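You operate a simulated robot arm through the tools that you are given. There is no shell and no other tool. Be economical: measure what you need, move in short steps, check, and stop when the job is done.

The job below is to be done with a simulated two-armed robot. You get a single attempt, and the scene is never put back.

## Task
Fetch the bubble level and set it on the railed tray no. 29. Put one of the beakers from the blue mat on the middle of the bench. Put the label block labelled "No. 29" from the bench edge beside the balance on the drip tray under the taps and the label block marked "No. 95" on the clear pane there. Press the tare button two times. Switch the switch of the small switch box on. Open the racks cupboard door, fetch the yellow clip from the steel work top and stand it on the upper shelf of the racks cupboard, then shut the door. The order is free. Set down upright: beaker, yellow clip.

It is judged by the outcome, as a careful person would: the job done as asked, and still so three seconds after it is handed in. It fails if anything else is knocked over, pushed out of place, dropped, spilled or broken.

## Robot
Two 7-joint arms with fingered hands on one trunk, on a base that drives. Base frame: it is fixed to the floor where the robot stands at the start and does not move with it; the origin is under the middle of the robot, x ahead of it, y to its left, z up; the surface under the hand at the start is at about z = 0.68. Readings come in m, rad, newtons and seconds.
The left shoulder is at the start at [0.07, 0.157, 1.114], the right one opposite. With the tool pointing down near the work surface each hand reaches from about 0.26 to 0.88 m from the robot's upright axis, wherever it stands, measured 20 degrees to its own side. Places, roughly: beaker [-1.5, 0.75, 1]; bubble level (20x3x4 cm) [0.7, 0.2, 0.7]; clear pane (15x10x1 cm) [-1.7, 0.5, 0.9]; drip tray under the taps (69x23 cm) [0.58, 2.8, 0.68]; label block [-1.75, 0.25, 1]; middle of the bench [-1.7, 2, 0.9]; racks cupboard door [-1.8, 3.2, 0.4]; railed tray No. 29 [-3.5, 0.4, 0.9]; switch of the small switch box [-2.9, 1.8, 1]; tare button [-1.7, -0.2, 1]; upper shelf of the racks cupboard [-1.5, 3.2, 0.4]; yellow clip (3x3x6 cm) [-1.1, 6.3, 0.9]. Payload 5 kg a hand.
The TCP of each hand is the grasp point between the finger pads, 0.031 m short of the fingertips. In the tool frame z runs along the fingers and y along their closing line. The gripper opens to 0.156 m. The gripper's body begins 0.088 m behind the TCP. The gripper is a hand of 4 fingers: y runs from the thumb to the fingers, the wrist lies at [0, 0, -0.249] in the tool frame, and closing takes about 1.5 s.
Orientation is that of the tool frame in the base frame, as a unit quaternion [w, x, y, z]. With the fingers straight down and closing along the base's y, the tool's x points along the base's -x, its y along +y and its z along -z.

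## Interface
- The arms move only by the tool drive_tool. It takes "left_moves", "right_moves" or both (then of equal length, played together; a hand with none holds still); each is a list of rows, each a list of 3 entries, a list of its own where there are three numbers: the turn, a rotation vector about the tool's x, y, z in rad, then the shift along the tool's x, y, z in m, then the closure in counts, from 0 (fully open) to 255 (shut). In form: [[[ax, ay, az], [x, y, z], fingers], ...]. A call has 1 to 8 rows; each row is the pose to reach, as a shift and turn from the pose commanded when the call began, along the tool's axes at that moment. Each row takes 0.2 s and may step no farther than 0.05 m and 0.15 rad from the row before; otherwise, or with a gripper value out of range, the whole call is refused. Where a pose cannot be reached the arm comes as near as it can. A force on the tool above 40 N (or 10 N above the force at the start of the call, whichever is more), or a blocked arm, ends the call early, and 0.2 s more pass. The fingers move at their own pace (about 0.108 m/s each) and stop on an object; they squeeze with about 25 N. The grip force told is the motor's: it shows also when the fingers shut on nothing. Time passes only in rows, and 0.2 s behind the last, so rows that repeat a pose let the fingers close. It gives the time, the measured TCP pose, the force on the tool (base axes), the opening and the grip force at its end, in the units of the frame above (readings bear some noise), with the torque about the TCP (base axes, N m) and any sound that the robot's microphone picked up.
- Cameras (640 x 400 px; columns grow to the right, rows downward): "scene" is now at [0.1354, 0.0151, 1.3374]; the picture's right is [0.17, -0.98, 0.00], its down [-0.62, -0.11, -0.77] and it looks along [0.76, 0.13, -0.63] (base axes); focal length 252 px, centre (320, 200). "left" rides on the left gripper at [-0.072, 0.002, -0.111] in its tool frame; the picture's right is [-0.02, -1.00, 0.00], its down [0.84, -0.02, -0.54] and it looks along [0.54, -0.01, 0.84] (tool axes); focal length 234 px, centre (320, 200). "right" rides on the right gripper at [0.072, 0.002, -0.111] in its tool frame; the picture's right is [-0.02, 1.00, 0.00], its down [-0.84, -0.02, -0.54] and it looks along [-0.54, -0.01, 0.84] (tool axes); focal length 234 px, centre (320, 200). There is no depth. A picture from a camera that has moved, and an enlarged one, comes with that camera's place and axes in the base frame and with its lens.
- grab_frame(camera): a new picture of that camera. The clock stands still meanwhile.
- lift_body(by): slides the trunk up (or, below 0, down) by that many m; the arms and the scene camera ride with it, the base frame stays. It gives what a move gives, with no picture.
- roll_base(legs): drives the robot by 1 to 6 legs, each [ahead, turn to the left] in m and rad, along the robot's own axes; the way and the turn of a leg run together, so that a leg with both is an arc; at most 1.5 m and 3.142 rad a leg. The arms and the cameras ride along, it lands a little off, and it stops where it bumps. It gives what a move gives.
- preshape(shape, hand): the hand has 4 fingers and takes this shape, open, in about a second: jaw (thumb against the fingers, like two jaws); tri (thumb and two fingers); tip (a fingertip pinch); poke (one finger out to press); point (the index stretched); flat (the hand flat); cup (the hand cupped); fist (a fist). The gripper value then closes the fingers along that shape, each until it touches; the sizes above hold for jaw. It gives what a move gives, with no picture.
- aim_head(pan, tilt): turns the head with the scene camera to pan (to the left, within 1.501 rad either way) and tilt (down, from -0.506 to 1.204), counted from straight ahead of the robot. It gives what a move gives.
- zoom(camera, box): a new picture of the part [left, top, right, bottom] of that camera's present view, enlarged. The clock stands still meanwhile.
- finish_job(): hands the job in; it is judged then, once.

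Go step by step. Nothing tells you exact positions but the pictures and the camera data: compare them with the known pose of the tool, close in by small moves and look again before you grip or let go. The budget is 207 turns and 194 pictures, counting those below and the enlarged ones. Unless the task says otherwise, let go and move clear before handing in.

The tools are called after ">>>" by a JSON object that holds its "name" and its "arguments". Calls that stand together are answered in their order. drive_tool: Moves the arms, as the interface text tells. Its arguments: {"type":"object","properties":{"left_moves":{"type":"array"},"right_moves":{"type":"array"}},"required":[]} The other tools are called the same way: lift_body (by) slides the trunk up or down; preshape (shape, hand) gives the hand a shape; roll_base (legs) drives the base; aim_head (pan, tilt) turns the head that bears the scene camera; grab_frame (camera) takes a picture; zoom (camera, box) takes an enlarged picture of a part of a camera's view; finish_job () hands the job in.

At the start:

```text
t: 0.0
left_ee_pos: [0.5863, 0.4528, 0.9516]
left_tool_rot: [0.001, 0.0, 1.0, 0.0]
left_wrist_force: [-0.2, 0.8, -0.3]
left_ft_torque: [-0.06, 0.0, 0.01]
left_gripper_width: 0.1559
left_grip_force: 0.1
left_shape: jaw
right_ee_pos: [0.6068, -0.1191, 0.9984]
right_tool_rot: [0.0, 0.0, 1.0, 0.0]
right_wrist_force: [0.0, 0.0, -0.5]
right_ft_torque: [-0.02, 0.02, -0.02]
right_gripper_width: 0.1559
right_grip_force: 0.1
right_shape: jaw
trunk travel left (down, up): [-0.5, 0.44]
robot x, y, heading: [-0.0022, -0.0028, -0.002]
head pan, tilt: [0.175, 0.686]
```

scene: 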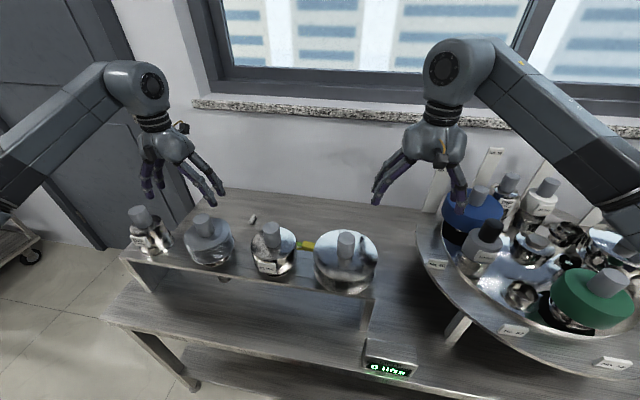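
right: 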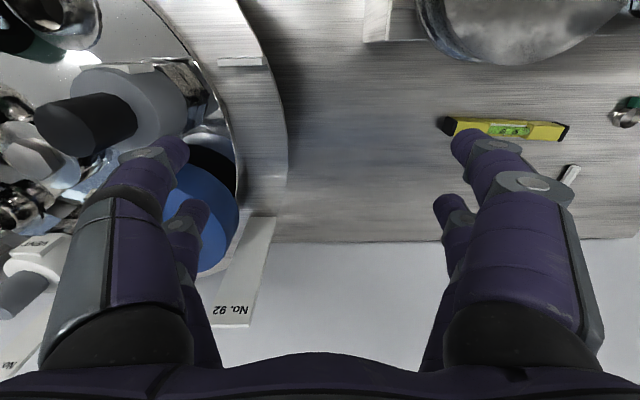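
left: 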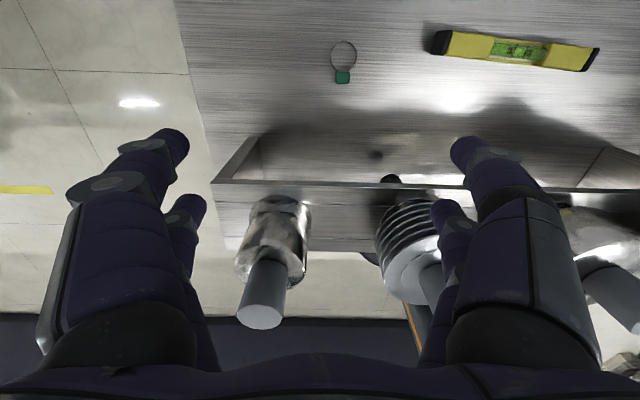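

I see the bubble level at about [0.66, 0.20, 0.70] (both wrist cameras agree), lying along y behind a riser with bottles. I'll raise the trunk so the forearm clears the bottles, then turn the left hand 90° over the level.

>>> {"name": "lift_body", "arguments": {"by": 0.22}}

>>> {"name": "drive_tool", "arguments": {"left_moves": [[[0, 0, 0.15], [0, -0.03, 0], 0], [[0, 0, 0.3], [0, -0.06, 0], 0], [[0, 0, 0.45], [0, -0.09, 0], 0], [[0, 0, 0.6], [0, -0.12, 0], 0], [[0, 0, 0.75], [-0.02, -0.15, 0], 0], [[0, 0, 0.9], [-0.04, -0.18, 0], 0], [[0, 0, 1.05], [-0.06, -0.21, 0], 0], [[0, 0, 1.2], [-0.075, -0.24, 0], 0]]}}

```text
t: 2.3
left_ee_pos: [0.5868, 0.4523, 1.1714]
left_tool_rot: [0.0, 0.0, 1.0, 0.0]
left_wrist_force: [-0.5, -0.5, 0.1]
left_ft_torque: [-0.03, 0.03, 0.05]
left_gripper_width: 0.1559
left_grip_force: 0.1
left_shape: jaw
right_ee_pos: [0.6062, -0.1194, 1.2188]
right_tool_rot: [0.0, 0.0, 1.0, 0.0]
right_wrist_force: [-0.2, 0.2, 0.3]
right_ft_torque: [0.0, 0.0, -0.03]
right_gripper_width: 0.1557
right_grip_force: 0.1
right_shape: jaw
trunk travel left (down, up): [-0.72, 0.22]
robot x, y, heading: [0.0025, -0.0003, -0.001]
head pan, tilt: [0.175, 0.686]
```

```text
t: 4.1
left_ee_pos: [0.664, 0.2099, 1.1731]
left_tool_rot: [0.0, 0.566, 0.825, 0.001]
left_wrist_force: [-0.8, 0.2, 0.4]
left_ft_torque: [0.04, 0.04, 0.0]
left_gripper_width: 0.1559
left_grip_force: 0.0
left_shape: jaw
right_ee_pos: [0.607, -0.121, 1.2188]
right_tool_rot: [-0.001, 0.0, 1.0, 0.0]
right_wrist_force: [0.5, 0.2, 0.6]
right_ft_torque: [0.02, 0.02, 0.04]
right_gripper_width: 0.1558
right_grip_force: 0.1
right_shape: jaw
trunk travel left (down, up): [-0.72, 0.22]
robot x, y, heading: [-0.0009, 0.0006, -0.001]
head pan, tilt: [0.175, 0.686]
```

The level is now under the left hand. I finish the turn and descend part way, then look.

>>> {"name": "drive_tool", "arguments": {"left_moves": [[[0, 0, 0.14], [0, 0, 0.04], 0], [[0, 0, 0.28], [0, 0, 0.08], 0], [[0, 0, 0.42], [0, 0, 0.12], 0], [[0, 0, 0.42], [0, 0, 0.17], 0], [[0, 0, 0.42], [0, 0, 0.22], 0], [[0, 0, 0.42], [0, 0, 0.26], 0]]}}

>>> {"name": "grab_frame", "arguments": {"camera": "left"}}

>>> {"name": "grab_frame", "arguments": {"camera": "scene"}}

```text
t: 5.5
left_ee_pos: [0.6626, 0.2122, 0.9103]
left_tool_rot: [0.0, 0.724, 0.69, 0.0]
left_wrist_force: [0.1, -0.5, 0.0]
left_ft_torque: [-0.02, 0.04, -0.01]
left_gripper_width: 0.1561
left_grip_force: 0.0
left_shape: jaw
right_ee_pos: [0.6054, -0.1192, 1.2204]
right_tool_rot: [0.001, 0.0, 1.0, -0.001]
right_wrist_force: [-0.4, -0.1, 0.1]
right_ft_torque: [-0.01, 0.0, 0.02]
right_gripper_width: 0.156
right_grip_force: 0.1
right_shape: jaw
trunk travel left (down, up): [-0.72, 0.22]
robot x, y, heading: [-0.0031, -0.0013, 0.002]
head pan, tilt: [0.175, 0.686]
```

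```text
190 pictures are left
camera left: at [0.6614, 0.1398, 1.0227], right [-1.0, 0.02, 0.0], down [0.02, 0.84, 0.54], along [0.01, 0.54, -0.84], focal length 234 px, centre (320, 200)
```

left: 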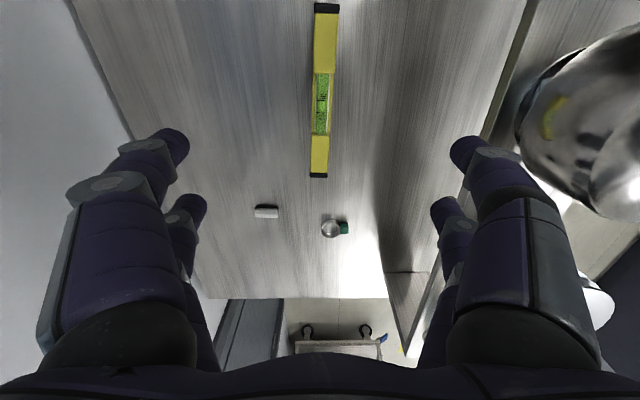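

```text
189 pictures are left
camera scene: at [0.1358, 0.0153, 1.5574], right [0.17, -0.98, 0.0], down [-0.62, -0.11, -0.77], along [0.76, 0.13, -0.63], focal length 252 px, centre (320, 200)
```

scene: 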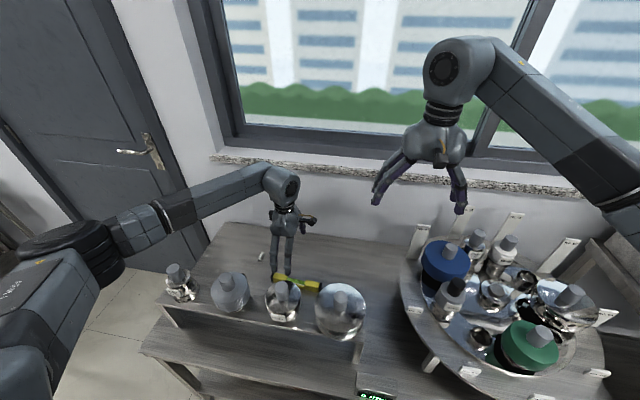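

The level is centred at [0.660, 0.200] and the fingers are aligned with it. I descend and grip it.

>>> {"name": "drive_tool", "arguments": {"left_moves": [[[0, 0, 0.02], [-0.012, -0.002, 0.05], 60], [[0, 0, 0.02], [-0.012, -0.002, 0.1], 80], [[0, 0, 0.02], [-0.012, -0.002, 0.15], 80], [[0, 0, 0.02], [-0.012, -0.002, 0.19], 80]]}}

>>> {"name": "drive_tool", "arguments": {"left_moves": [[[0, 0, 0], [0, 0, 0], 255], [[0, 0, 0], [0, 0, 0], 255], [[0, 0, 0], [0, 0, 0], 255], [[0, 0, 0], [0, 0, 0], 255], [[0, 0, 0], [0, 0, 0], 255]]}}

>>> {"name": "grab_frame", "arguments": {"camera": "left"}}

```text
refused: row 1 steps farther than a row can; nothing moved
```

```text
t: 6.7
left_ee_pos: [0.663, 0.2116, 0.9101]
left_tool_rot: [0.0, 0.724, 0.69, 0.0]
left_wrist_force: [0.0, 0.8, 0.5]
left_ft_torque: [0.03, 0.01, 0.0]
left_gripper_width: 0.0
left_grip_force: 24.7
left_shape: jaw
right_ee_pos: [0.6049, -0.1198, 1.2214]
right_tool_rot: [0.0, 0.0, 1.0, -0.001]
right_wrist_force: [-0.1, -0.4, 1.0]
right_ft_torque: [0.03, -0.01, 0.01]
right_gripper_width: 0.1562
right_grip_force: 0.0
right_shape: jaw
trunk travel left (down, up): [-0.72, 0.22]
robot x, y, heading: [0.0007, -0.0003, -0.001]
head pan, tilt: [0.175, 0.686]
```

```text
188 pictures are left
camera left: at [0.6609, 0.1394, 1.0229], right [-1.0, 0.03, 0.0], down [0.02, 0.84, 0.54], along [0.01, 0.54, -0.84], focal length 234 px, centre (320, 200)
```

left: 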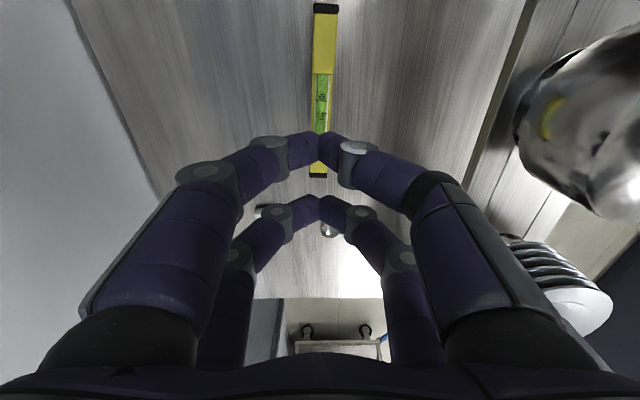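

The row step was slightly too long; the fingers merely shut in the air. I reopen while descending with smaller steps.

>>> {"name": "drive_tool", "arguments": {"left_moves": [[[0, 0, 0.02], [-0.012, -0.002, 0.0], 80], [[0, 0, 0.02], [-0.012, -0.002, 0.045], 80], [[0, 0, 0.02], [-0.012, -0.002, 0.06], 80], [[0, 0, 0.02], [-0.012, -0.002, 0.08], 80], [[0, 0, 0.02], [-0.012, -0.002, 0.12], 80], [[0, 0, 0.02], [-0.012, -0.002, 0.15], 80], [[0, 0, 0.02], [-0.012, -0.002, 0.17], 80], [[0, 0, 0.02], [-0.012, -0.002, 0.19], 80]]}}

>>> {"name": "grab_frame", "arguments": {"camera": "left"}}

```text
t: 8.5
left_ee_pos: [0.6613, 0.1999, 0.7209]
left_tool_rot: [0.0, 0.731, 0.682, 0.0]
left_wrist_force: [1.3, -0.5, -0.3]
left_ft_torque: [-0.01, 0.01, -0.02]
left_gripper_width: 0.1065
left_grip_force: 0.1
left_shape: jaw
right_ee_pos: [0.6063, -0.1198, 1.2204]
right_tool_rot: [-0.001, -0.001, 1.0, 0.0]
right_wrist_force: [0.0, -0.5, -0.7]
right_ft_torque: [0.0, 0.05, -0.02]
right_gripper_width: 0.1557
right_grip_force: 0.1
right_shape: jaw
trunk travel left (down, up): [-0.72, 0.22]
robot x, y, heading: [0.0004, -0.0025, -0.005]
head pan, tilt: [0.175, 0.686]
```

```text
187 pictures are left
camera left: at [0.6567, 0.1279, 0.8327], right [-1.0, 0.05, 0.0], down [0.04, 0.84, 0.54], along [0.02, 0.54, -0.84], focal length 234 px, centre (320, 200)
```

left: 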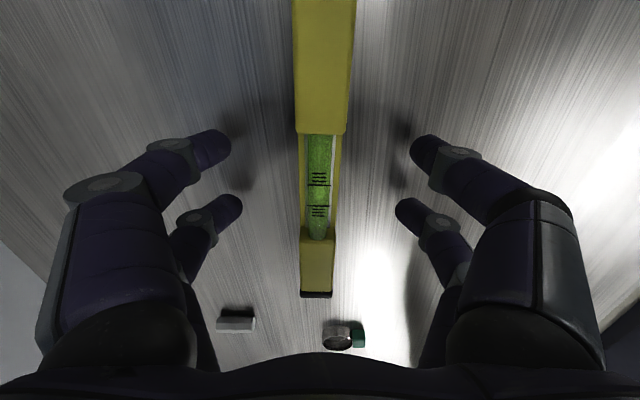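

The fingers straddle the level well. Close and lift.

>>> {"name": "drive_tool", "arguments": {"left_moves": [[[0, 0, 0], [0, 0, 0.003], 255], [[0, 0, 0], [0, 0, 0.003], 255], [[0, 0, 0], [0, 0, 0.003], 255], [[0, 0, 0], [0, 0, 0.003], 255], [[0, 0, 0], [0, 0, 0.003], 255]]}}

>>> {"name": "drive_tool", "arguments": {"left_moves": [[[0, 0, 0], [0, 0, -0.04], 255], [[0, 0, 0], [0, 0, -0.09], 255], [[0, 0, 0], [0, 0, -0.14], 255], [[0, 0, 0], [0, 0, -0.19], 255], [[0, 0, 0], [0, 0, -0.24], 255], [[0, 0, 0], [0, 0, -0.29], 255], [[0, 0, 0], [0, 0, -0.34], 255], [[0, 0, 0], [0, 0, -0.39], 255]]}}

>>> {"name": "grab_frame", "arguments": {"camera": "left"}}

```text
t: 9.7
left_ee_pos: [0.6597, 0.1997, 0.7175]
left_tool_rot: [0.0, 0.732, 0.681, 0.0]
left_wrist_force: [-0.8, -0.2, 0.1]
left_ft_torque: [0.04, 0.0, -0.02]
left_gripper_width: 0.02
left_grip_force: 24.9
left_shape: jaw
right_ee_pos: [0.605, -0.1201, 1.2199]
right_tool_rot: [0.0, 0.0, 1.0, 0.0]
right_wrist_force: [-0.3, 0.6, 0.9]
right_ft_torque: [-0.04, 0.02, 0.0]
right_gripper_width: 0.1558
right_grip_force: 0.0
right_shape: jaw
trunk travel left (down, up): [-0.72, 0.22]
robot x, y, heading: [0.0008, -0.0006, 0.002]
head pan, tilt: [0.175, 0.686]
```

```text
t: 11.5
left_ee_pos: [0.6602, 0.2, 1.1072]
left_tool_rot: [-0.001, 0.731, 0.682, 0.001]
left_wrist_force: [-1.0, 0.0, -2.2]
left_ft_torque: [0.02, -0.01, -0.02]
left_gripper_width: 0.0199
left_grip_force: 25.5
left_shape: jaw
right_ee_pos: [0.6049, -0.1192, 1.2193]
right_tool_rot: [0.0, 0.0, 1.0, 0.0]
right_wrist_force: [-0.4, 0.2, -0.8]
right_ft_torque: [0.01, 0.01, 0.02]
right_gripper_width: 0.1559
right_grip_force: 0.1
right_shape: jaw
trunk travel left (down, up): [-0.72, 0.22]
robot x, y, heading: [0.0027, -0.0007, -0.001]
head pan, tilt: [0.175, 0.686]
```

```text
186 pictures are left
camera left: at [0.6566, 0.1277, 1.2198], right [-1.0, 0.05, 0.0], down [0.04, 0.84, 0.55], along [0.02, 0.55, -0.84], focal length 234 px, centre (320, 200)
```

left: 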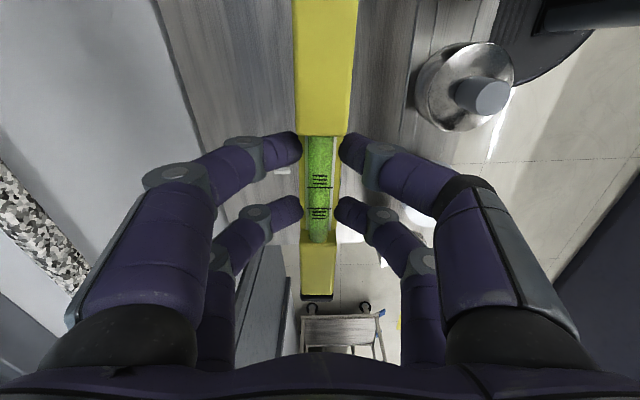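

The level is held. I pull both hands back toward the body and look around to learn the room.

>>> {"name": "drive_tool", "arguments": {"left_moves": [[[0, 0, 0], [0.01, -0.045, -0.01], 255], [[0, 0, 0], [0.02, -0.09, -0.02], 255], [[0, 0, 0], [0.03, -0.135, -0.03], 255], [[0, 0, 0], [0.04, -0.18, -0.04], 255], [[0, 0, 0], [0.05, -0.22, -0.05], 255], [[0, 0, 0], [0.06, -0.26, -0.05], 255]], "right_moves": [[[0, 0, 0], [0.04, -0.02, 0], 255], [[0, 0, 0], [0.08, -0.04, 0], 255], [[0, 0, 0], [0.12, -0.06, 0], 255], [[0, 0, 0], [0.16, -0.08, 0], 255], [[0, 0, 0], [0.2, -0.1, 0], 255], [[0, 0, 0], [0.22, -0.12, 0], 255]]}}

>>> {"name": "aim_head", "arguments": {"pan": 1.5, "tilt": 0.5}}

>>> {"name": "grab_frame", "arguments": {"camera": "scene"}}

>>> {"name": "aim_head", "arguments": {"pan": -1.5, "tilt": 0.5}}

>>> {"name": "grab_frame", "arguments": {"camera": "scene"}}

```text
t: 12.9
left_ee_pos: [0.3994, 0.2763, 1.1608]
left_tool_rot: [0.001, 0.732, 0.681, 0.002]
left_wrist_force: [-0.3, -0.3, -0.1]
left_ft_torque: [0.02, -0.05, -0.03]
left_gripper_width: 0.0196
left_grip_force: 24.8
left_shape: jaw
right_ee_pos: [0.3821, -0.2391, 1.2194]
right_tool_rot: [0.002, 0.0, 1.0, 0.001]
right_wrist_force: [-0.9, 0.2, -0.4]
right_ft_torque: [0.02, -0.02, 0.05]
right_gripper_width: 0.0
right_grip_force: 24.9
right_shape: jaw
trunk travel left (down, up): [-0.72, 0.22]
robot x, y, heading: [-0.0007, -0.0004, 0.002]
head pan, tilt: [0.175, 0.686]
```

```text
t: 14.4
left_ee_pos: [0.4044, 0.2759, 1.1592]
left_tool_rot: [-0.001, 0.732, 0.681, 0.0]
left_wrist_force: [-0.4, -0.7, -1.6]
left_ft_torque: [0.03, 0.02, -0.03]
left_gripper_width: 0.0198
left_grip_force: 24.6
left_shape: jaw
right_ee_pos: [0.388, -0.2388, 1.2195]
right_tool_rot: [0.0, 0.0, 1.0, 0.0]
right_wrist_force: [-0.6, -0.5, -0.4]
right_ft_torque: [0.0, 0.0, 0.05]
right_gripper_width: 0.0
right_grip_force: 24.7
right_shape: jaw
trunk travel left (down, up): [-0.72, 0.22]
robot x, y, heading: [-0.001, 0.0008, 0.003]
head pan, tilt: [1.499, 0.499]
```

```text
185 pictures are left
camera scene: at [0.0582, 0.0909, 1.5739], right [1.0, -0.07, 0.0], down [-0.04, -0.48, -0.88], along [0.06, 0.88, -0.48], focal length 252 px, centre (320, 200)
```

scene: 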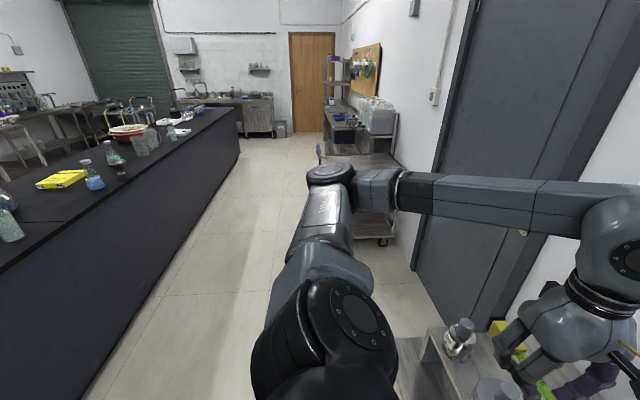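

```text
t: 17.0
left_ee_pos: [0.4036, 0.2777, 1.159]
left_tool_rot: [0.0, 0.731, 0.682, 0.0]
left_wrist_force: [0.5, 1.3, -1.6]
left_ft_torque: [0.0, 0.02, 0.0]
left_gripper_width: 0.0198
left_grip_force: 25.5
left_shape: jaw
right_ee_pos: [0.3855, -0.24, 1.2195]
right_tool_rot: [0.0, -0.001, 1.0, 0.0]
right_wrist_force: [0.6, 0.2, -1.0]
right_ft_torque: [-0.03, 0.01, 0.02]
right_gripper_width: 0.0
right_grip_force: 25.2
right_shape: jaw
trunk travel left (down, up): [-0.72, 0.22]
robot x, y, heading: [-0.0003, 0.0015, 0.001]
head pan, tilt: [-1.499, 0.499]
```

```text
184 pictures are left
camera scene: at [0.0579, -0.0906, 1.5739], right [-1.0, -0.07, 0.0], down [-0.03, 0.48, -0.88], along [0.06, -0.88, -0.48], focal length 252 px, centre (320, 200)
```

scene: 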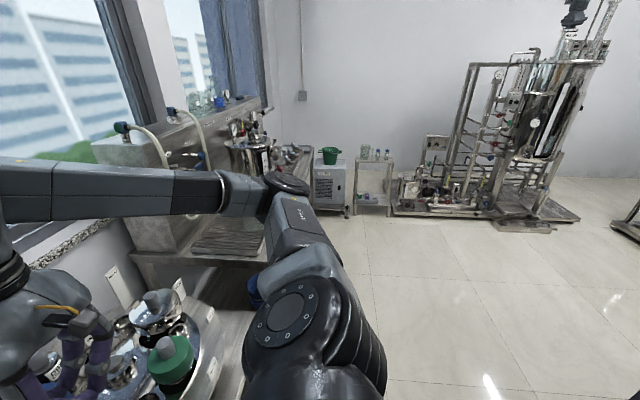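

I hold the level; behind the robot is a dark island bench (its near face about x = -1.1), with the taps trolley farther up on the right wall. I back off and turn to face the bench.

>>> {"name": "roll_base", "arguments": {"legs": [[-0.3, 0], [0, 1.571], [0, 1.571]]}}

>>> {"name": "aim_head", "arguments": {"pan": 0, "tilt": 0.5}}

>>> {"name": "grab_frame", "arguments": {"camera": "scene"}}

>>> {"name": "aim_head", "arguments": {"pan": 0.9, "tilt": 0.4}}

>>> {"name": "grab_frame", "arguments": {"camera": "scene"}}

>>> {"name": "aim_head", "arguments": {"pan": -0.9, "tilt": 0.4}}

>>> {"name": "grab_frame", "arguments": {"camera": "scene"}}

```text
t: 26.7
left_ee_pos: [-0.7061, -0.27, 1.1595]
left_tool_rot: [0.0, -0.677, 0.736, -0.001]
left_wrist_force: [0.3, 0.2, -1.0]
left_ft_torque: [0.03, 0.0, -0.01]
left_gripper_width: 0.0196
left_grip_force: 25.2
left_shape: jaw
right_ee_pos: [-0.6819, 0.2446, 1.2195]
right_tool_rot: [0.0, 1.0, -0.007, 0.0]
right_wrist_force: [0.3, 0.7, 0.1]
right_ft_torque: [0.01, 0.04, -0.01]
right_gripper_width: 0.0
right_grip_force: 24.6
right_shape: jaw
trunk travel left (down, up): [-0.72, 0.22]
robot x, y, heading: [-0.3015, 0.002, 3.129]
head pan, tilt: [-1.499, 0.499]
```

```text
t: 28.3
left_ee_pos: [-0.7058, -0.2711, 1.1589]
left_tool_rot: [0.0, -0.677, 0.736, 0.0]
left_wrist_force: [0.6, -0.7, -1.4]
left_ft_torque: [0.01, 0.0, 0.03]
left_gripper_width: 0.0195
left_grip_force: 24.7
left_shape: jaw
right_ee_pos: [-0.6817, 0.2452, 1.2182]
right_tool_rot: [0.0, 1.0, -0.007, 0.0]
right_wrist_force: [-0.8, 0.4, 0.2]
right_ft_torque: [0.0, -0.01, -0.03]
right_gripper_width: 0.0001
right_grip_force: 25.5
right_shape: jaw
trunk travel left (down, up): [-0.72, 0.22]
robot x, y, heading: [-0.3009, -0.0004, 3.127]
head pan, tilt: [0.0, 0.499]
```

```text
183 pictures are left
camera scene: at [-0.4389, 0.0023, 1.5739], right [0.01, 1.0, 0.0], down [0.48, -0.01, -0.88], along [-0.88, 0.01, -0.48], focal length 252 px, centre (320, 200)
```

scene: 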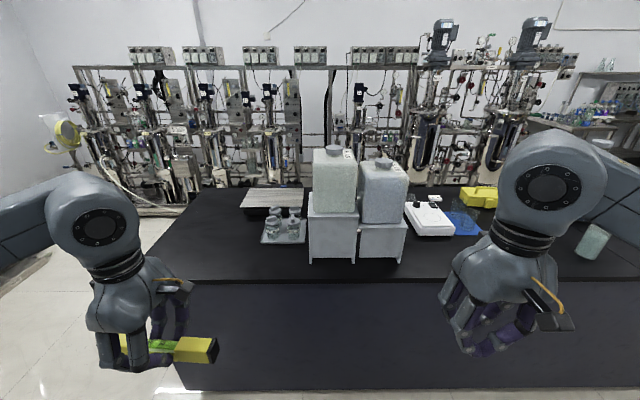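

```text
t: 29.5
left_ee_pos: [-0.7057, -0.2708, 1.1587]
left_tool_rot: [-0.001, -0.678, 0.735, 0.0]
left_wrist_force: [0.8, -0.5, -1.2]
left_ft_torque: [0.01, 0.01, 0.0]
left_gripper_width: 0.0194
left_grip_force: 24.6
left_shape: jaw
right_ee_pos: [-0.6818, 0.2442, 1.2193]
right_tool_rot: [0.0, 1.0, -0.006, -0.001]
right_wrist_force: [0.0, 0.1, 0.2]
right_ft_torque: [0.0, 0.01, -0.02]
right_gripper_width: 0.0002
right_grip_force: 25.3
right_shape: jaw
trunk travel left (down, up): [-0.72, 0.22]
robot x, y, heading: [-0.2968, 0.0004, 3.128]
head pan, tilt: [0.901, 0.4]
```

```text
182 pictures are left
camera scene: at [-0.4066, -0.0708, 1.583], right [-0.77, 0.63, 0.0], down [0.25, 0.3, -0.92], along [-0.58, -0.71, -0.39], focal length 252 px, centre (320, 200)
```

scene: 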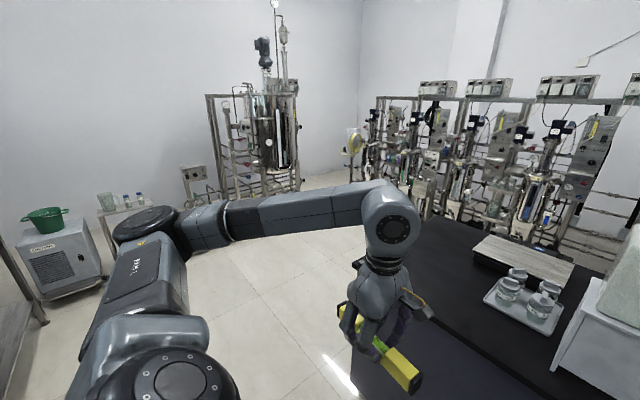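

```text
t: 31.3
left_ee_pos: [-0.7063, -0.2714, 1.159]
left_tool_rot: [0.0, -0.677, 0.736, 0.0]
left_wrist_force: [-0.6, -0.6, -2.0]
left_ft_torque: [0.02, 0.02, -0.06]
left_gripper_width: 0.0196
left_grip_force: 25.5
left_shape: jaw
right_ee_pos: [-0.683, 0.2449, 1.2192]
right_tool_rot: [0.0, 1.0, -0.007, 0.0]
right_wrist_force: [0.7, -0.1, 0.1]
right_ft_torque: [0.0, 0.03, 0.0]
right_gripper_width: 0.0
right_grip_force: 25.5
right_shape: jaw
trunk travel left (down, up): [-0.72, 0.22]
robot x, y, heading: [-0.2966, 0.0015, 3.123]
head pan, tilt: [-0.901, 0.4]
```

```text
181 pictures are left
camera scene: at [-0.4046, 0.0742, 1.583], right [0.79, 0.61, 0.0], down [0.24, -0.31, -0.92], along [-0.56, 0.73, -0.39], focal length 252 px, centre (320, 200)
```

scene: 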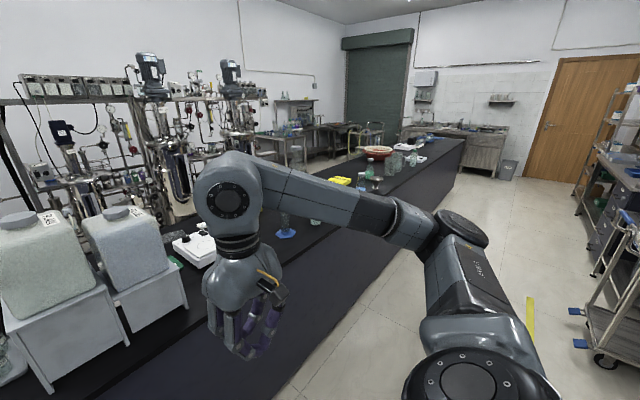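

The balance, labels, pane and the tray are all best reached from the far side of the island bench (bench spans x ≈ -1.09 to -1.85, south end near y ≈ -0.8). I drive round its south end.

>>> {"name": "roll_base", "arguments": {"legs": [[0, 1.571], [1.5, 0], [0, -1.571], [1.1, 0]]}}

>>> {"name": "aim_head", "arguments": {"pan": 0, "tilt": 0.5}}

>>> {"name": "grab_frame", "arguments": {"camera": "scene"}}

>>> {"name": "aim_head", "arguments": {"pan": -1.0, "tilt": 0.5}}

>>> {"name": "grab_frame", "arguments": {"camera": "scene"}}

```text
t: 51.5
left_ee_pos: [-1.7986, -1.7455, 1.16]
left_tool_rot: [0.0, -0.682, 0.731, 0.0]
left_wrist_force: [0.7, 0.6, -1.4]
left_ft_torque: [0.05, 0.03, 0.01]
left_gripper_width: 0.0192
left_grip_force: 25.1
left_shape: jaw
right_ee_pos: [-1.7827, -1.2289, 1.2191]
right_tool_rot: [0.0, 1.0, 0.0, -0.001]
right_wrist_force: [0.2, 0.5, -0.2]
right_ft_torque: [0.0, 0.01, 0.0]
right_gripper_width: 0.0
right_grip_force: 25.4
right_shape: jaw
trunk travel left (down, up): [-0.72, 0.22]
robot x, y, heading: [-1.3947, -1.4679, 3.144]
head pan, tilt: [-0.901, 0.4]
```

```text
t: 52.7
left_ee_pos: [-1.7995, -1.746, 1.1589]
left_tool_rot: [0.0, -0.682, 0.731, 0.0]
left_wrist_force: [0.9, 0.7, -2.1]
left_ft_torque: [0.0, -0.02, 0.0]
left_gripper_width: 0.0189
left_grip_force: 24.8
left_shape: jaw
right_ee_pos: [-1.7823, -1.2296, 1.2188]
right_tool_rot: [0.001, 1.0, -0.001, -0.001]
right_wrist_force: [-0.1, -0.1, 0.1]
right_ft_torque: [0.0, 0.0, -0.02]
right_gripper_width: 0.0001
right_grip_force: 25.3
right_shape: jaw
trunk travel left (down, up): [-0.72, 0.22]
robot x, y, heading: [-1.3939, -1.4693, 3.14]
head pan, tilt: [0.0, 0.499]
```

```text
180 pictures are left
camera scene: at [-1.5362, -1.4691, 1.5739], right [0.0, 1.0, 0.0], down [0.48, 0.0, -0.88], along [-0.88, 0.0, -0.48], focal length 252 px, centre (320, 200)
```

scene: 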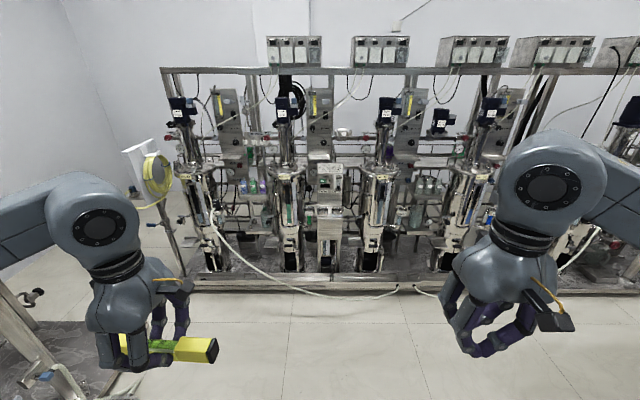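

```text
t: 53.9
left_ee_pos: [-1.7982, -1.7468, 1.1593]
left_tool_rot: [0.0, -0.681, 0.732, 0.0]
left_wrist_force: [-0.8, 0.1, -0.9]
left_ft_torque: [0.0, 0.01, 0.0]
left_gripper_width: 0.0191
left_grip_force: 25.3
left_shape: jaw
right_ee_pos: [-1.7819, -1.2298, 1.2189]
right_tool_rot: [0.0, 1.0, 0.0, 0.0]
right_wrist_force: [-1.0, 0.2, -1.1]
right_ft_torque: [0.0, 0.0, 0.02]
right_gripper_width: 0.0001
right_grip_force: 25.0
right_shape: jaw
trunk travel left (down, up): [-0.72, 0.22]
robot x, y, heading: [-1.3919, -1.4659, 3.139]
head pan, tilt: [-1.0, 0.499]
```

```text
179 pictures are left
camera scene: at [-1.4943, -1.3927, 1.5739], right [0.84, 0.54, 0.0], down [0.26, -0.4, -0.88], along [-0.47, 0.74, -0.48], focal length 252 px, centre (320, 200)
```

scene: 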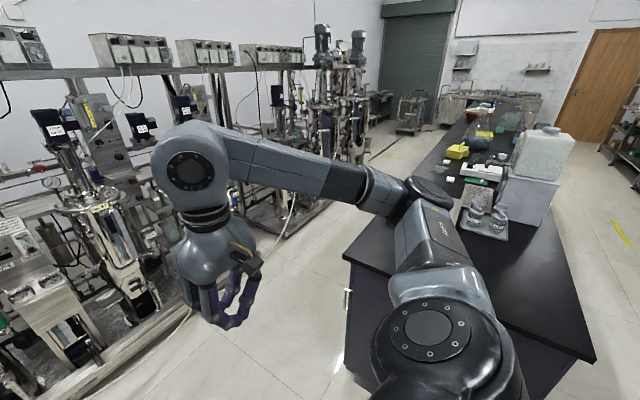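

The bench's south end is y ≈ -0.69 and the corridor runs between x ≈ -1.82 and -2.95. I drive up it along x ≈ -2.35 and look at the racks for tray No. 29 and at the bench.

>>> {"name": "roll_base", "arguments": {"legs": [[0.95, 0], [0, -1.571], [1.4, 0]]}}

>>> {"name": "aim_head", "arguments": {"pan": 1.0, "tilt": 0.5}}

>>> {"name": "grab_frame", "arguments": {"camera": "scene"}}

>>> {"name": "aim_head", "arguments": {"pan": -0.9, "tilt": 0.6}}

>>> {"name": "grab_frame", "arguments": {"camera": "scene"}}

```text
t: 69.2
left_ee_pos: [-2.5875, 0.327, 1.1582]
left_tool_rot: [0.0, 0.045, 0.999, 0.0]
left_wrist_force: [0.0, 0.5, -1.8]
left_ft_torque: [0.03, 0.02, 0.02]
left_gripper_width: 0.019
left_grip_force: 24.9
left_shape: jaw
right_ee_pos: [-2.0732, 0.3014, 1.2185]
right_tool_rot: [0.0, -0.7, 0.714, 0.0]
right_wrist_force: [0.7, -0.1, 0.6]
right_ft_torque: [0.0, 0.01, 0.02]
right_gripper_width: 0.0
right_grip_force: 25.4
right_shape: jaw
trunk travel left (down, up): [-0.72, 0.22]
robot x, y, heading: [-2.3206, -0.0825, 1.551]
head pan, tilt: [-1.0, 0.499]
```

```text
t: 71.1
left_ee_pos: [-2.5884, 0.3278, 1.1583]
left_tool_rot: [0.0, 0.044, 0.999, 0.0]
left_wrist_force: [0.6, 0.5, -1.9]
left_ft_torque: [-0.01, 0.03, 0.05]
left_gripper_width: 0.0194
left_grip_force: 24.9
left_shape: jaw
right_ee_pos: [-2.0726, 0.3001, 1.2199]
right_tool_rot: [-0.001, -0.7, 0.714, -0.001]
right_wrist_force: [0.9, 0.5, -0.1]
right_ft_torque: [0.01, -0.05, 0.02]
right_gripper_width: 0.0001
right_grip_force: 24.4
right_shape: jaw
trunk travel left (down, up): [-0.72, 0.22]
robot x, y, heading: [-2.3209, -0.0863, 1.55]
head pan, tilt: [1.0, 0.499]
```

```text
178 pictures are left
camera scene: at [-2.3937, 0.0201, 1.5739], right [0.56, 0.83, 0.0], down [0.4, -0.27, -0.88], along [-0.73, 0.49, -0.48], focal length 252 px, centre (320, 200)
```

scene: 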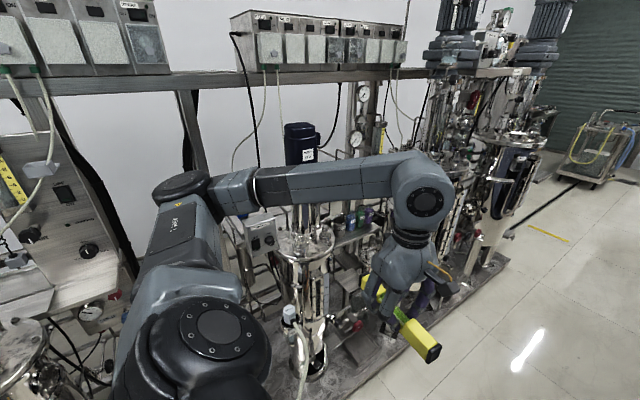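

```text
t: 73.0
left_ee_pos: [-2.5883, 0.3274, 1.1591]
left_tool_rot: [-0.001, 0.044, 0.999, 0.0]
left_wrist_force: [0.4, -0.1, -3.2]
left_ft_torque: [0.02, -0.05, 0.03]
left_gripper_width: 0.0188
left_grip_force: 25.0
left_shape: jaw
right_ee_pos: [-2.0729, 0.3014, 1.2186]
right_tool_rot: [0.0, -0.7, 0.714, 0.0]
right_wrist_force: [-0.2, 0.3, 0.1]
right_ft_torque: [-0.02, 0.0, 0.02]
right_gripper_width: 0.0
right_grip_force: 24.5
right_shape: jaw
trunk travel left (down, up): [-0.72, 0.22]
robot x, y, heading: [-2.3209, -0.084, 1.55]
head pan, tilt: [-0.901, 0.6]
```

```text
177 pictures are left
camera scene: at [-2.2478, 0.023, 1.5648], right [0.61, -0.8, 0.0], down [-0.45, -0.34, -0.83], along [0.66, 0.5, -0.56], focal length 252 px, centre (320, 200)
```

scene: 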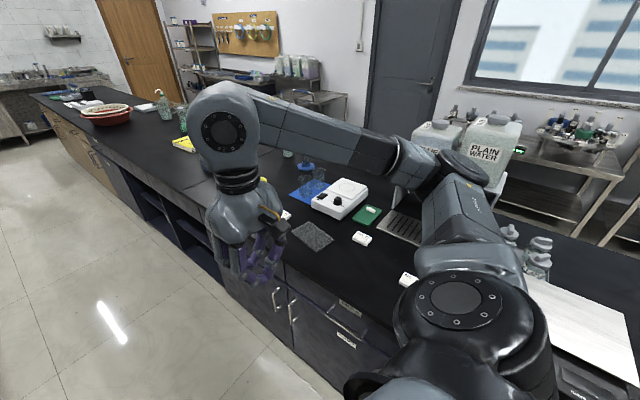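

Tray No. 29 should lie behind the forearm; on the bench I can see the balance area. I drive a little farther and turn to face the rack.

>>> {"name": "roll_base", "arguments": {"legs": [[0.6, 0], [0, 1.59]]}}

>>> {"name": "aim_head", "arguments": {"pan": 0.15, "tilt": 0.5}}

>>> {"name": "grab_frame", "arguments": {"camera": "scene"}}

```text
t: 80.3
left_ee_pos: [-2.7063, 0.2408, 1.1586]
left_tool_rot: [0.0, -0.689, 0.725, 0.0]
left_wrist_force: [-0.1, -0.1, -1.3]
left_ft_torque: [0.03, -0.01, -0.01]
left_gripper_width: 0.0188
left_grip_force: 24.8
left_shape: jaw
right_ee_pos: [-2.6995, 0.7577, 1.2184]
right_tool_rot: [0.0, 1.0, 0.009, 0.0]
right_wrist_force: [-0.4, 0.3, 0.5]
right_ft_torque: [0.03, 0.0, 0.02]
right_gripper_width: 0.0
right_grip_force: 25.4
right_shape: jaw
trunk travel left (down, up): [-0.72, 0.22]
robot x, y, heading: [-2.3058, 0.5285, -3.121]
head pan, tilt: [-0.901, 0.6]
```

```text
t: 81.6
left_ee_pos: [-2.7059, 0.2423, 1.1593]
left_tool_rot: [0.0, -0.689, 0.725, 0.0]
left_wrist_force: [1.2, 0.0, -1.7]
left_ft_torque: [0.02, 0.0, -0.04]
left_gripper_width: 0.0191
left_grip_force: 24.7
left_shape: jaw
right_ee_pos: [-2.7001, 0.7578, 1.2188]
right_tool_rot: [0.0, 1.0, 0.009, -0.001]
right_wrist_force: [-0.2, -0.7, 0.9]
right_ft_torque: [-0.02, 0.03, -0.02]
right_gripper_width: 0.0
right_grip_force: 24.8
right_shape: jaw
trunk travel left (down, up): [-0.72, 0.22]
robot x, y, heading: [-2.3103, 0.5247, -3.121]
head pan, tilt: [0.15, 0.499]
```

```text
176 pictures are left
camera scene: at [-2.4477, 0.5095, 1.5739], right [-0.17, 0.99, 0.0], down [0.47, 0.08, -0.88], along [-0.87, -0.15, -0.48], focal length 252 px, centre (320, 200)
```

scene: 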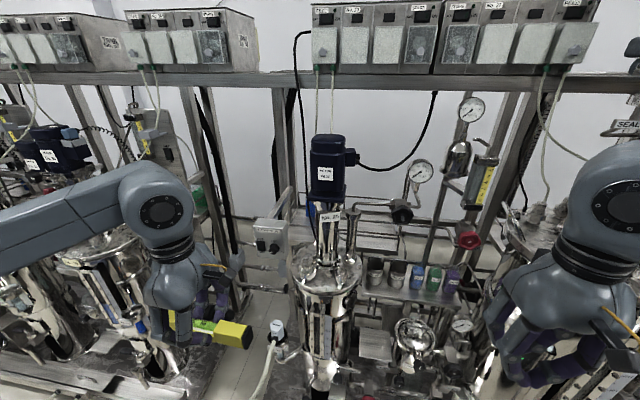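

>>> {"name": "zoom", "arguments": {"camera": "scene", "box": [240, 170, 500, 330]}}

>>> {"name": "zoom", "arguments": {"camera": "scene", "box": [250, 120, 420, 250]}}

```text
2.46 times, centred on (370, 250) of scene
camera zoom: at [-2.4477, 0.5095, 1.5739], right [-0.17, 0.99, 0.0], down [0.47, 0.08, -0.88], along [-0.87, -0.15, -0.48], focal length 621 px, centre (197, 77)
```

zoom: 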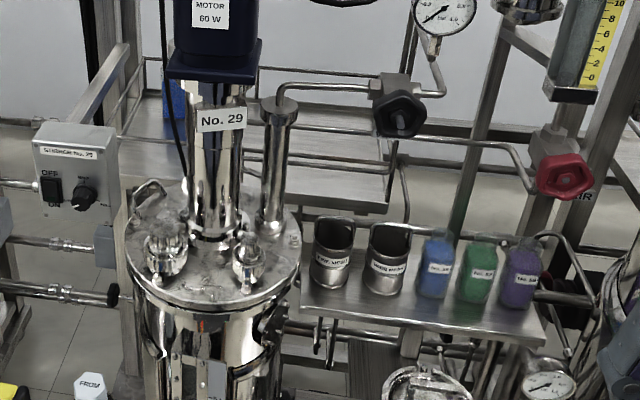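

```text
3.08 times, centred on (335, 185) of scene
camera zoom: at [-2.4477, 0.5095, 1.5739], right [-0.17, 0.99, 0.0], down [0.47, 0.08, -0.88], along [-0.87, -0.15, -0.48], focal length 776 px, centre (274, 246)
```

zoom: 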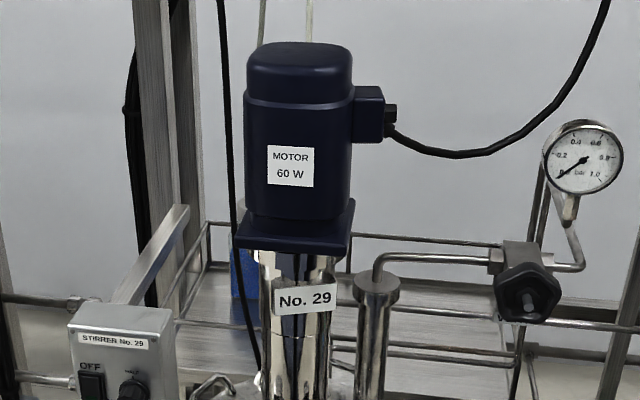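

Reactor No. 29's motor column stands at about [-3.1, 0.41], and the railed tray sits behind it (x ≈ -3.3…-3.65, y ≈ 0.2…0.7, z ≈ 0.9). I raise the trunk for a better look down onto it.

>>> {"name": "lift_body", "arguments": {"by": 0.22}}

>>> {"name": "aim_head", "arguments": {"pan": 0.1, "tilt": 0.6}}

>>> {"name": "zoom", "arguments": {"camera": "scene", "box": [200, 100, 520, 300]}}

>>> {"name": "grab_frame", "arguments": {"camera": "right"}}

```text
t: 84.0
left_ee_pos: [-2.707, 0.2416, 1.3782]
left_tool_rot: [0.0, -0.689, 0.725, -0.001]
left_wrist_force: [-0.4, -0.3, -2.3]
left_ft_torque: [-0.02, -0.01, 0.04]
left_gripper_width: 0.0189
left_grip_force: 25.3
left_shape: jaw
right_ee_pos: [-2.6991, 0.7583, 1.4381]
right_tool_rot: [0.0, 1.0, 0.01, -0.001]
right_wrist_force: [0.4, -0.7, 0.2]
right_ft_torque: [0.0, 0.02, 0.02]
right_gripper_width: 0.0
right_grip_force: 25.0
right_shape: jaw
trunk travel left (down, up): [-0.94, 0.0]
robot x, y, heading: [-2.3087, 0.5279, -3.127]
head pan, tilt: [0.15, 0.499]
```

```text
t: 84.6
left_ee_pos: [-2.7067, 0.2418, 1.3786]
left_tool_rot: [0.0, -0.689, 0.725, -0.001]
left_wrist_force: [-0.3, 0.5, -2.2]
left_ft_torque: [0.04, -0.02, 0.03]
left_gripper_width: 0.0189
left_grip_force: 25.0
left_shape: jaw
right_ee_pos: [-2.7002, 0.7563, 1.4381]
right_tool_rot: [0.0, 1.0, 0.009, 0.0]
right_wrist_force: [0.2, 0.5, 0.1]
right_ft_torque: [-0.03, 0.0, -0.01]
right_gripper_width: 0.0002
right_grip_force: 24.9
right_shape: jaw
trunk travel left (down, up): [-0.94, 0.0]
robot x, y, heading: [-2.3114, 0.5307, -3.124]
head pan, tilt: [0.099, 0.6]
```

```text
2.00 times, centred on (360, 200) of scene
camera zoom: at [-2.4459, 0.5143, 1.7848], right [-0.12, 0.99, 0.0], down [0.56, 0.07, -0.83], along [-0.82, -0.1, -0.56], focal length 505 px, centre (240, 200)
```

zoom: 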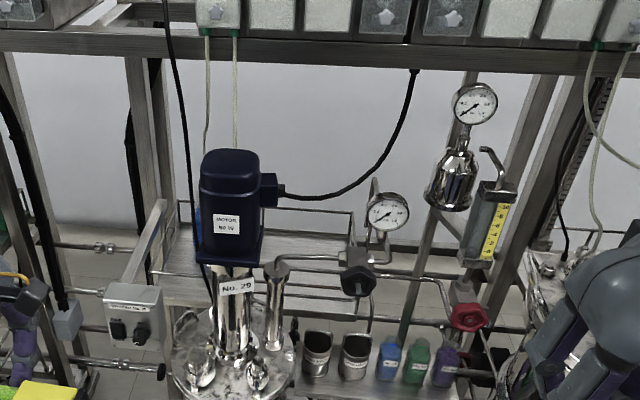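

```text
172 pictures are left
camera right: at [-2.6282, 0.7574, 1.5501], right [-0.01, -1.0, 0.0], down [-0.84, 0.0, 0.54], along [-0.54, 0.0, -0.84], focal length 234 px, centre (320, 200)
```

right: 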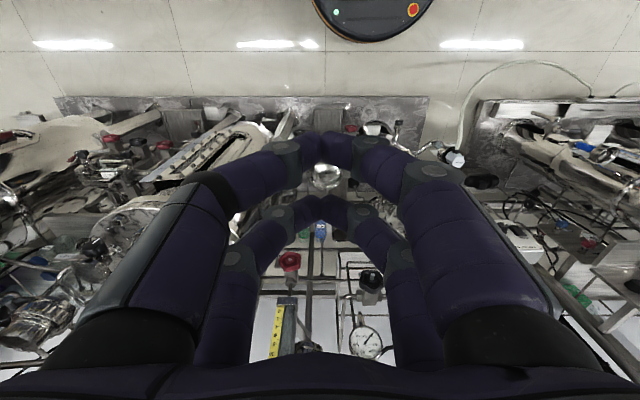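

>>> {"name": "zoom", "arguments": {"camera": "scene", "box": [260, 160, 420, 260]}}

>>> {"name": "grab_frame", "arguments": {"camera": "left"}}

```text
4.00 times, centred on (340, 210) of scene
camera zoom: at [-2.4459, 0.5143, 1.7848], right [-0.12, 0.99, 0.0], down [0.56, 0.07, -0.83], along [-0.82, -0.1, -0.56], focal length 1009 px, centre (240, 160)
```

zoom: 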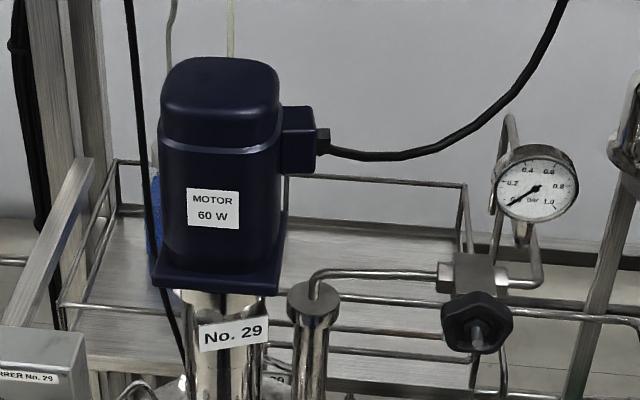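

```text
170 pictures are left
camera left: at [-2.7049, 0.3138, 1.4917], right [1.0, -0.03, 0.0], down [-0.02, -0.84, 0.54], along [-0.01, -0.54, -0.84], focal length 234 px, centre (320, 200)
```

left: 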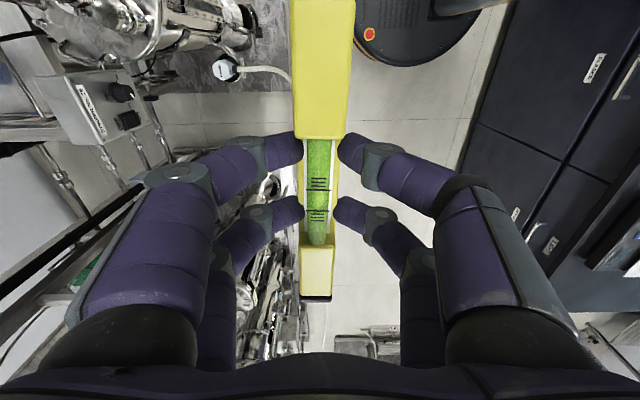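

The tray's interior is about x -3.26…-3.57, y 0.20…0.68 with rails up to z ≈ 1.0; the motor and its cables block the middle and right, so the left part (y ≈ 0.23–0.43) is my spot, entered over the stirrer box (top z ≈ 1.09). I reposition the base to about [-2.5, 0.15].

>>> {"name": "roll_base", "arguments": {"legs": [[0, 1.571], [0.38, 0], [0, -1.571], [0.2, 0]]}}

>>> {"name": "aim_head", "arguments": {"pan": -0.15, "tilt": 0.6}}

>>> {"name": "grab_frame", "arguments": {"camera": "scene"}}

```text
t: 95.9
left_ee_pos: [-2.8987, -0.1526, 1.3824]
left_tool_rot: [-0.001, -0.69, 0.724, 0.001]
left_wrist_force: [0.8, -0.2, -1.8]
left_ft_torque: [0.03, 0.05, 0.01]
left_gripper_width: 0.0187
left_grip_force: 25.7
left_shape: jaw
right_ee_pos: [-2.8934, 0.3612, 1.4403]
right_tool_rot: [0.0, 1.0, 0.011, -0.002]
right_wrist_force: [0.2, 0.2, -0.4]
right_ft_torque: [0.0, 0.05, 0.0]
right_gripper_width: 0.0
right_grip_force: 25.1
right_shape: jaw
trunk travel left (down, up): [-0.94, 0.0]
robot x, y, heading: [-2.5047, 0.1327, -3.121]
head pan, tilt: [0.099, 0.6]
```

```text
t: 96.7
left_ee_pos: [-2.9015, -0.1531, 1.3798]
left_tool_rot: [-0.001, -0.69, 0.724, 0.001]
left_wrist_force: [0.3, -0.9, -0.7]
left_ft_torque: [0.0, -0.02, 0.0]
left_gripper_width: 0.0186
left_grip_force: 25.0
left_shape: jaw
right_ee_pos: [-2.8965, 0.3628, 1.4401]
right_tool_rot: [0.0, 1.0, 0.011, 0.0]
right_wrist_force: [-0.7, 0.4, -0.5]
right_ft_torque: [0.0, 0.0, 0.01]
right_gripper_width: 0.0
right_grip_force: 25.3
right_shape: jaw
trunk travel left (down, up): [-0.94, 0.0]
robot x, y, heading: [-2.5063, 0.131, -3.114]
head pan, tilt: [-0.15, 0.6]
```

```text
169 pictures are left
camera scene: at [-2.6423, 0.1428, 1.7849], right [0.13, 0.99, 0.0], down [0.56, -0.07, -0.83], along [-0.82, 0.1, -0.56], focal length 252 px, centre (320, 200)
```

scene: 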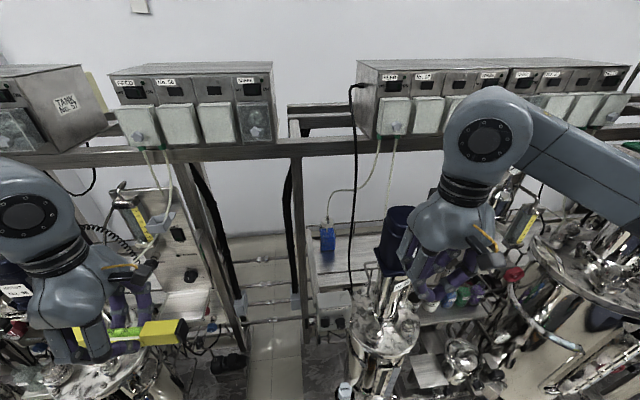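

A blue-capped bottle with a tube stands on the tray's left half. I draw the right hand back and zoom in.

>>> {"name": "drive_tool", "arguments": {"right_moves": [[[0, 0, 0], [0.05, 0, 0], 255], [[0, 0, 0], [0.1, 0, 0], 255], [[0, 0, 0], [0.14, -0.01, 0], 255], [[0, 0, 0], [0.17, -0.05, 0], 255], [[0, 0, 0], [0.17, -0.1, 0], 255]]}}

>>> {"name": "zoom", "arguments": {"camera": "scene", "box": [250, 160, 450, 320]}}

```text
t: 98.1
left_ee_pos: [-2.8979, -0.1512, 1.3806]
left_tool_rot: [-0.002, -0.69, 0.723, 0.001]
left_wrist_force: [0.9, 0.9, -1.2]
left_ft_torque: [-0.02, 0.01, -0.01]
left_gripper_width: 0.0186
left_grip_force: 24.6
left_shape: jaw
right_ee_pos: [-2.7257, 0.4738, 1.4227]
right_tool_rot: [-0.005, 0.991, 0.011, 0.13]
right_wrist_force: [0.8, 0.8, 0.0]
right_ft_torque: [-0.04, 0.05, -0.02]
right_gripper_width: 0.0
right_grip_force: 25.4
right_shape: jaw
right hand out of reach, approached as far as the arm can: row 2, 3, 4, 5
trunk travel left (down, up): [-0.94, 0.0]
robot x, y, heading: [-2.5051, 0.1303, -3.119]
head pan, tilt: [-0.15, 0.6]
stopped in row 5 (right hand): the arm was blocked; the commanded pose is now the measured one
```

```text
2.50 times, centred on (350, 240) of scene
camera zoom: at [-2.6367, 0.1449, 1.7853], right [0.13, 0.99, 0.0], down [0.56, -0.07, -0.83], along [-0.82, 0.11, -0.56], focal length 631 px, centre (245, 100)
```

zoom: 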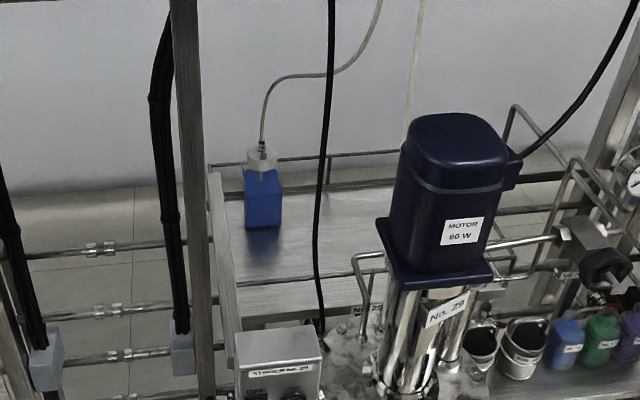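

The left half is open apart from the blue bottle (front x ≈ -3.455, y 0.26–0.33) and a hanging black cable (≈ [-3.24, 0.33]). I'll lay the level diagonally, centred at about [-3.345, 0.305]; first creep forward, lower the trunk and yaw the level.

>>> {"name": "roll_base", "arguments": {"legs": [[0.05, 0]]}}

>>> {"name": "lift_body", "arguments": {"by": -0.21}}

>>> {"name": "drive_tool", "arguments": {"left_moves": [[[0, 0, 0.13], [0, 0, 0], 255], [[0, 0, 0.26], [0, 0, 0], 255], [[0, 0, 0.39], [0, 0, 0], 255], [[0, 0, 0.52], [0, 0, 0], 255], [[0, 0, 0.64], [0, 0, 0], 255]]}}

>>> {"name": "grab_frame", "arguments": {"camera": "scene"}}

```text
t: 99.0
left_ee_pos: [-2.9433, -0.1554, 1.3828]
left_tool_rot: [-0.002, -0.69, 0.724, 0.002]
left_wrist_force: [1.4, 0.5, -1.8]
left_ft_torque: [-0.01, 0.1, 0.0]
left_gripper_width: 0.0186
left_grip_force: 25.4
left_shape: jaw
right_ee_pos: [-2.7711, 0.4683, 1.4233]
right_tool_rot: [-0.006, 0.992, 0.012, 0.129]
right_wrist_force: [1.6, -0.5, 0.9]
right_ft_torque: [0.02, 0.11, -0.01]
right_gripper_width: 0.0
right_grip_force: 24.6
right_shape: jaw
trunk travel left (down, up): [-0.94, 0.0]
robot x, y, heading: [-2.5563, 0.1326, -3.126]
head pan, tilt: [-0.15, 0.6]
```

```text
t: 101.3
left_ee_pos: [-2.9531, -0.1538, 1.1705]
left_tool_rot: [0.001, -0.691, 0.723, 0.0]
left_wrist_force: [-0.6, 0.0, -1.1]
left_ft_torque: [-0.01, 0.01, 0.03]
left_gripper_width: 0.019
left_grip_force: 25.5
left_shape: jaw
right_ee_pos: [-2.7805, 0.4698, 1.2128]
right_tool_rot: [-0.005, 0.991, 0.012, 0.132]
right_wrist_force: [-0.7, -0.2, -0.1]
right_ft_torque: [-0.01, -0.03, -0.01]
right_gripper_width: 0.0002
right_grip_force: 25.3
right_shape: jaw
trunk travel left (down, up): [-0.73, 0.21]
robot x, y, heading: [-2.558, 0.1306, -3.117]
head pan, tilt: [-0.15, 0.6]
```

```text
t: 102.5
left_ee_pos: [-2.9525, -0.1453, 1.1735]
left_tool_rot: [-0.002, -0.458, 0.889, -0.004]
left_wrist_force: [0.6, 0.0, -0.9]
left_ft_torque: [0.07, -0.05, 0.01]
left_gripper_width: 0.0186
left_grip_force: 25.1
left_shape: jaw
left hand out of reach, approached as far as the arm can: row 5
right_ee_pos: [-2.7822, 0.4696, 1.213]
right_tool_rot: [-0.005, 0.991, 0.011, 0.132]
right_wrist_force: [0.6, -0.1, 0.9]
right_ft_torque: [0.0, -0.03, -0.03]
right_gripper_width: 0.0
right_grip_force: 25.2
right_shape: jaw
trunk travel left (down, up): [-0.73, 0.21]
robot x, y, heading: [-2.5548, 0.132, -3.118]
head pan, tilt: [-0.15, 0.6]
```

```text
167 pictures are left
camera scene: at [-2.6948, 0.1419, 1.5747], right [0.13, 0.99, 0.0], down [0.56, -0.07, -0.82], along [-0.82, 0.1, -0.57], focal length 252 px, centre (320, 200)
```

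scene: 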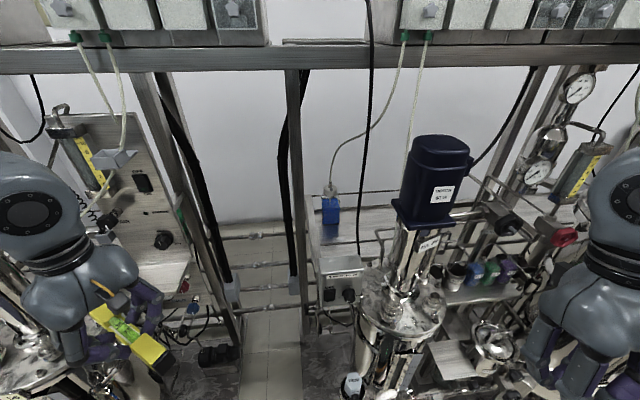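

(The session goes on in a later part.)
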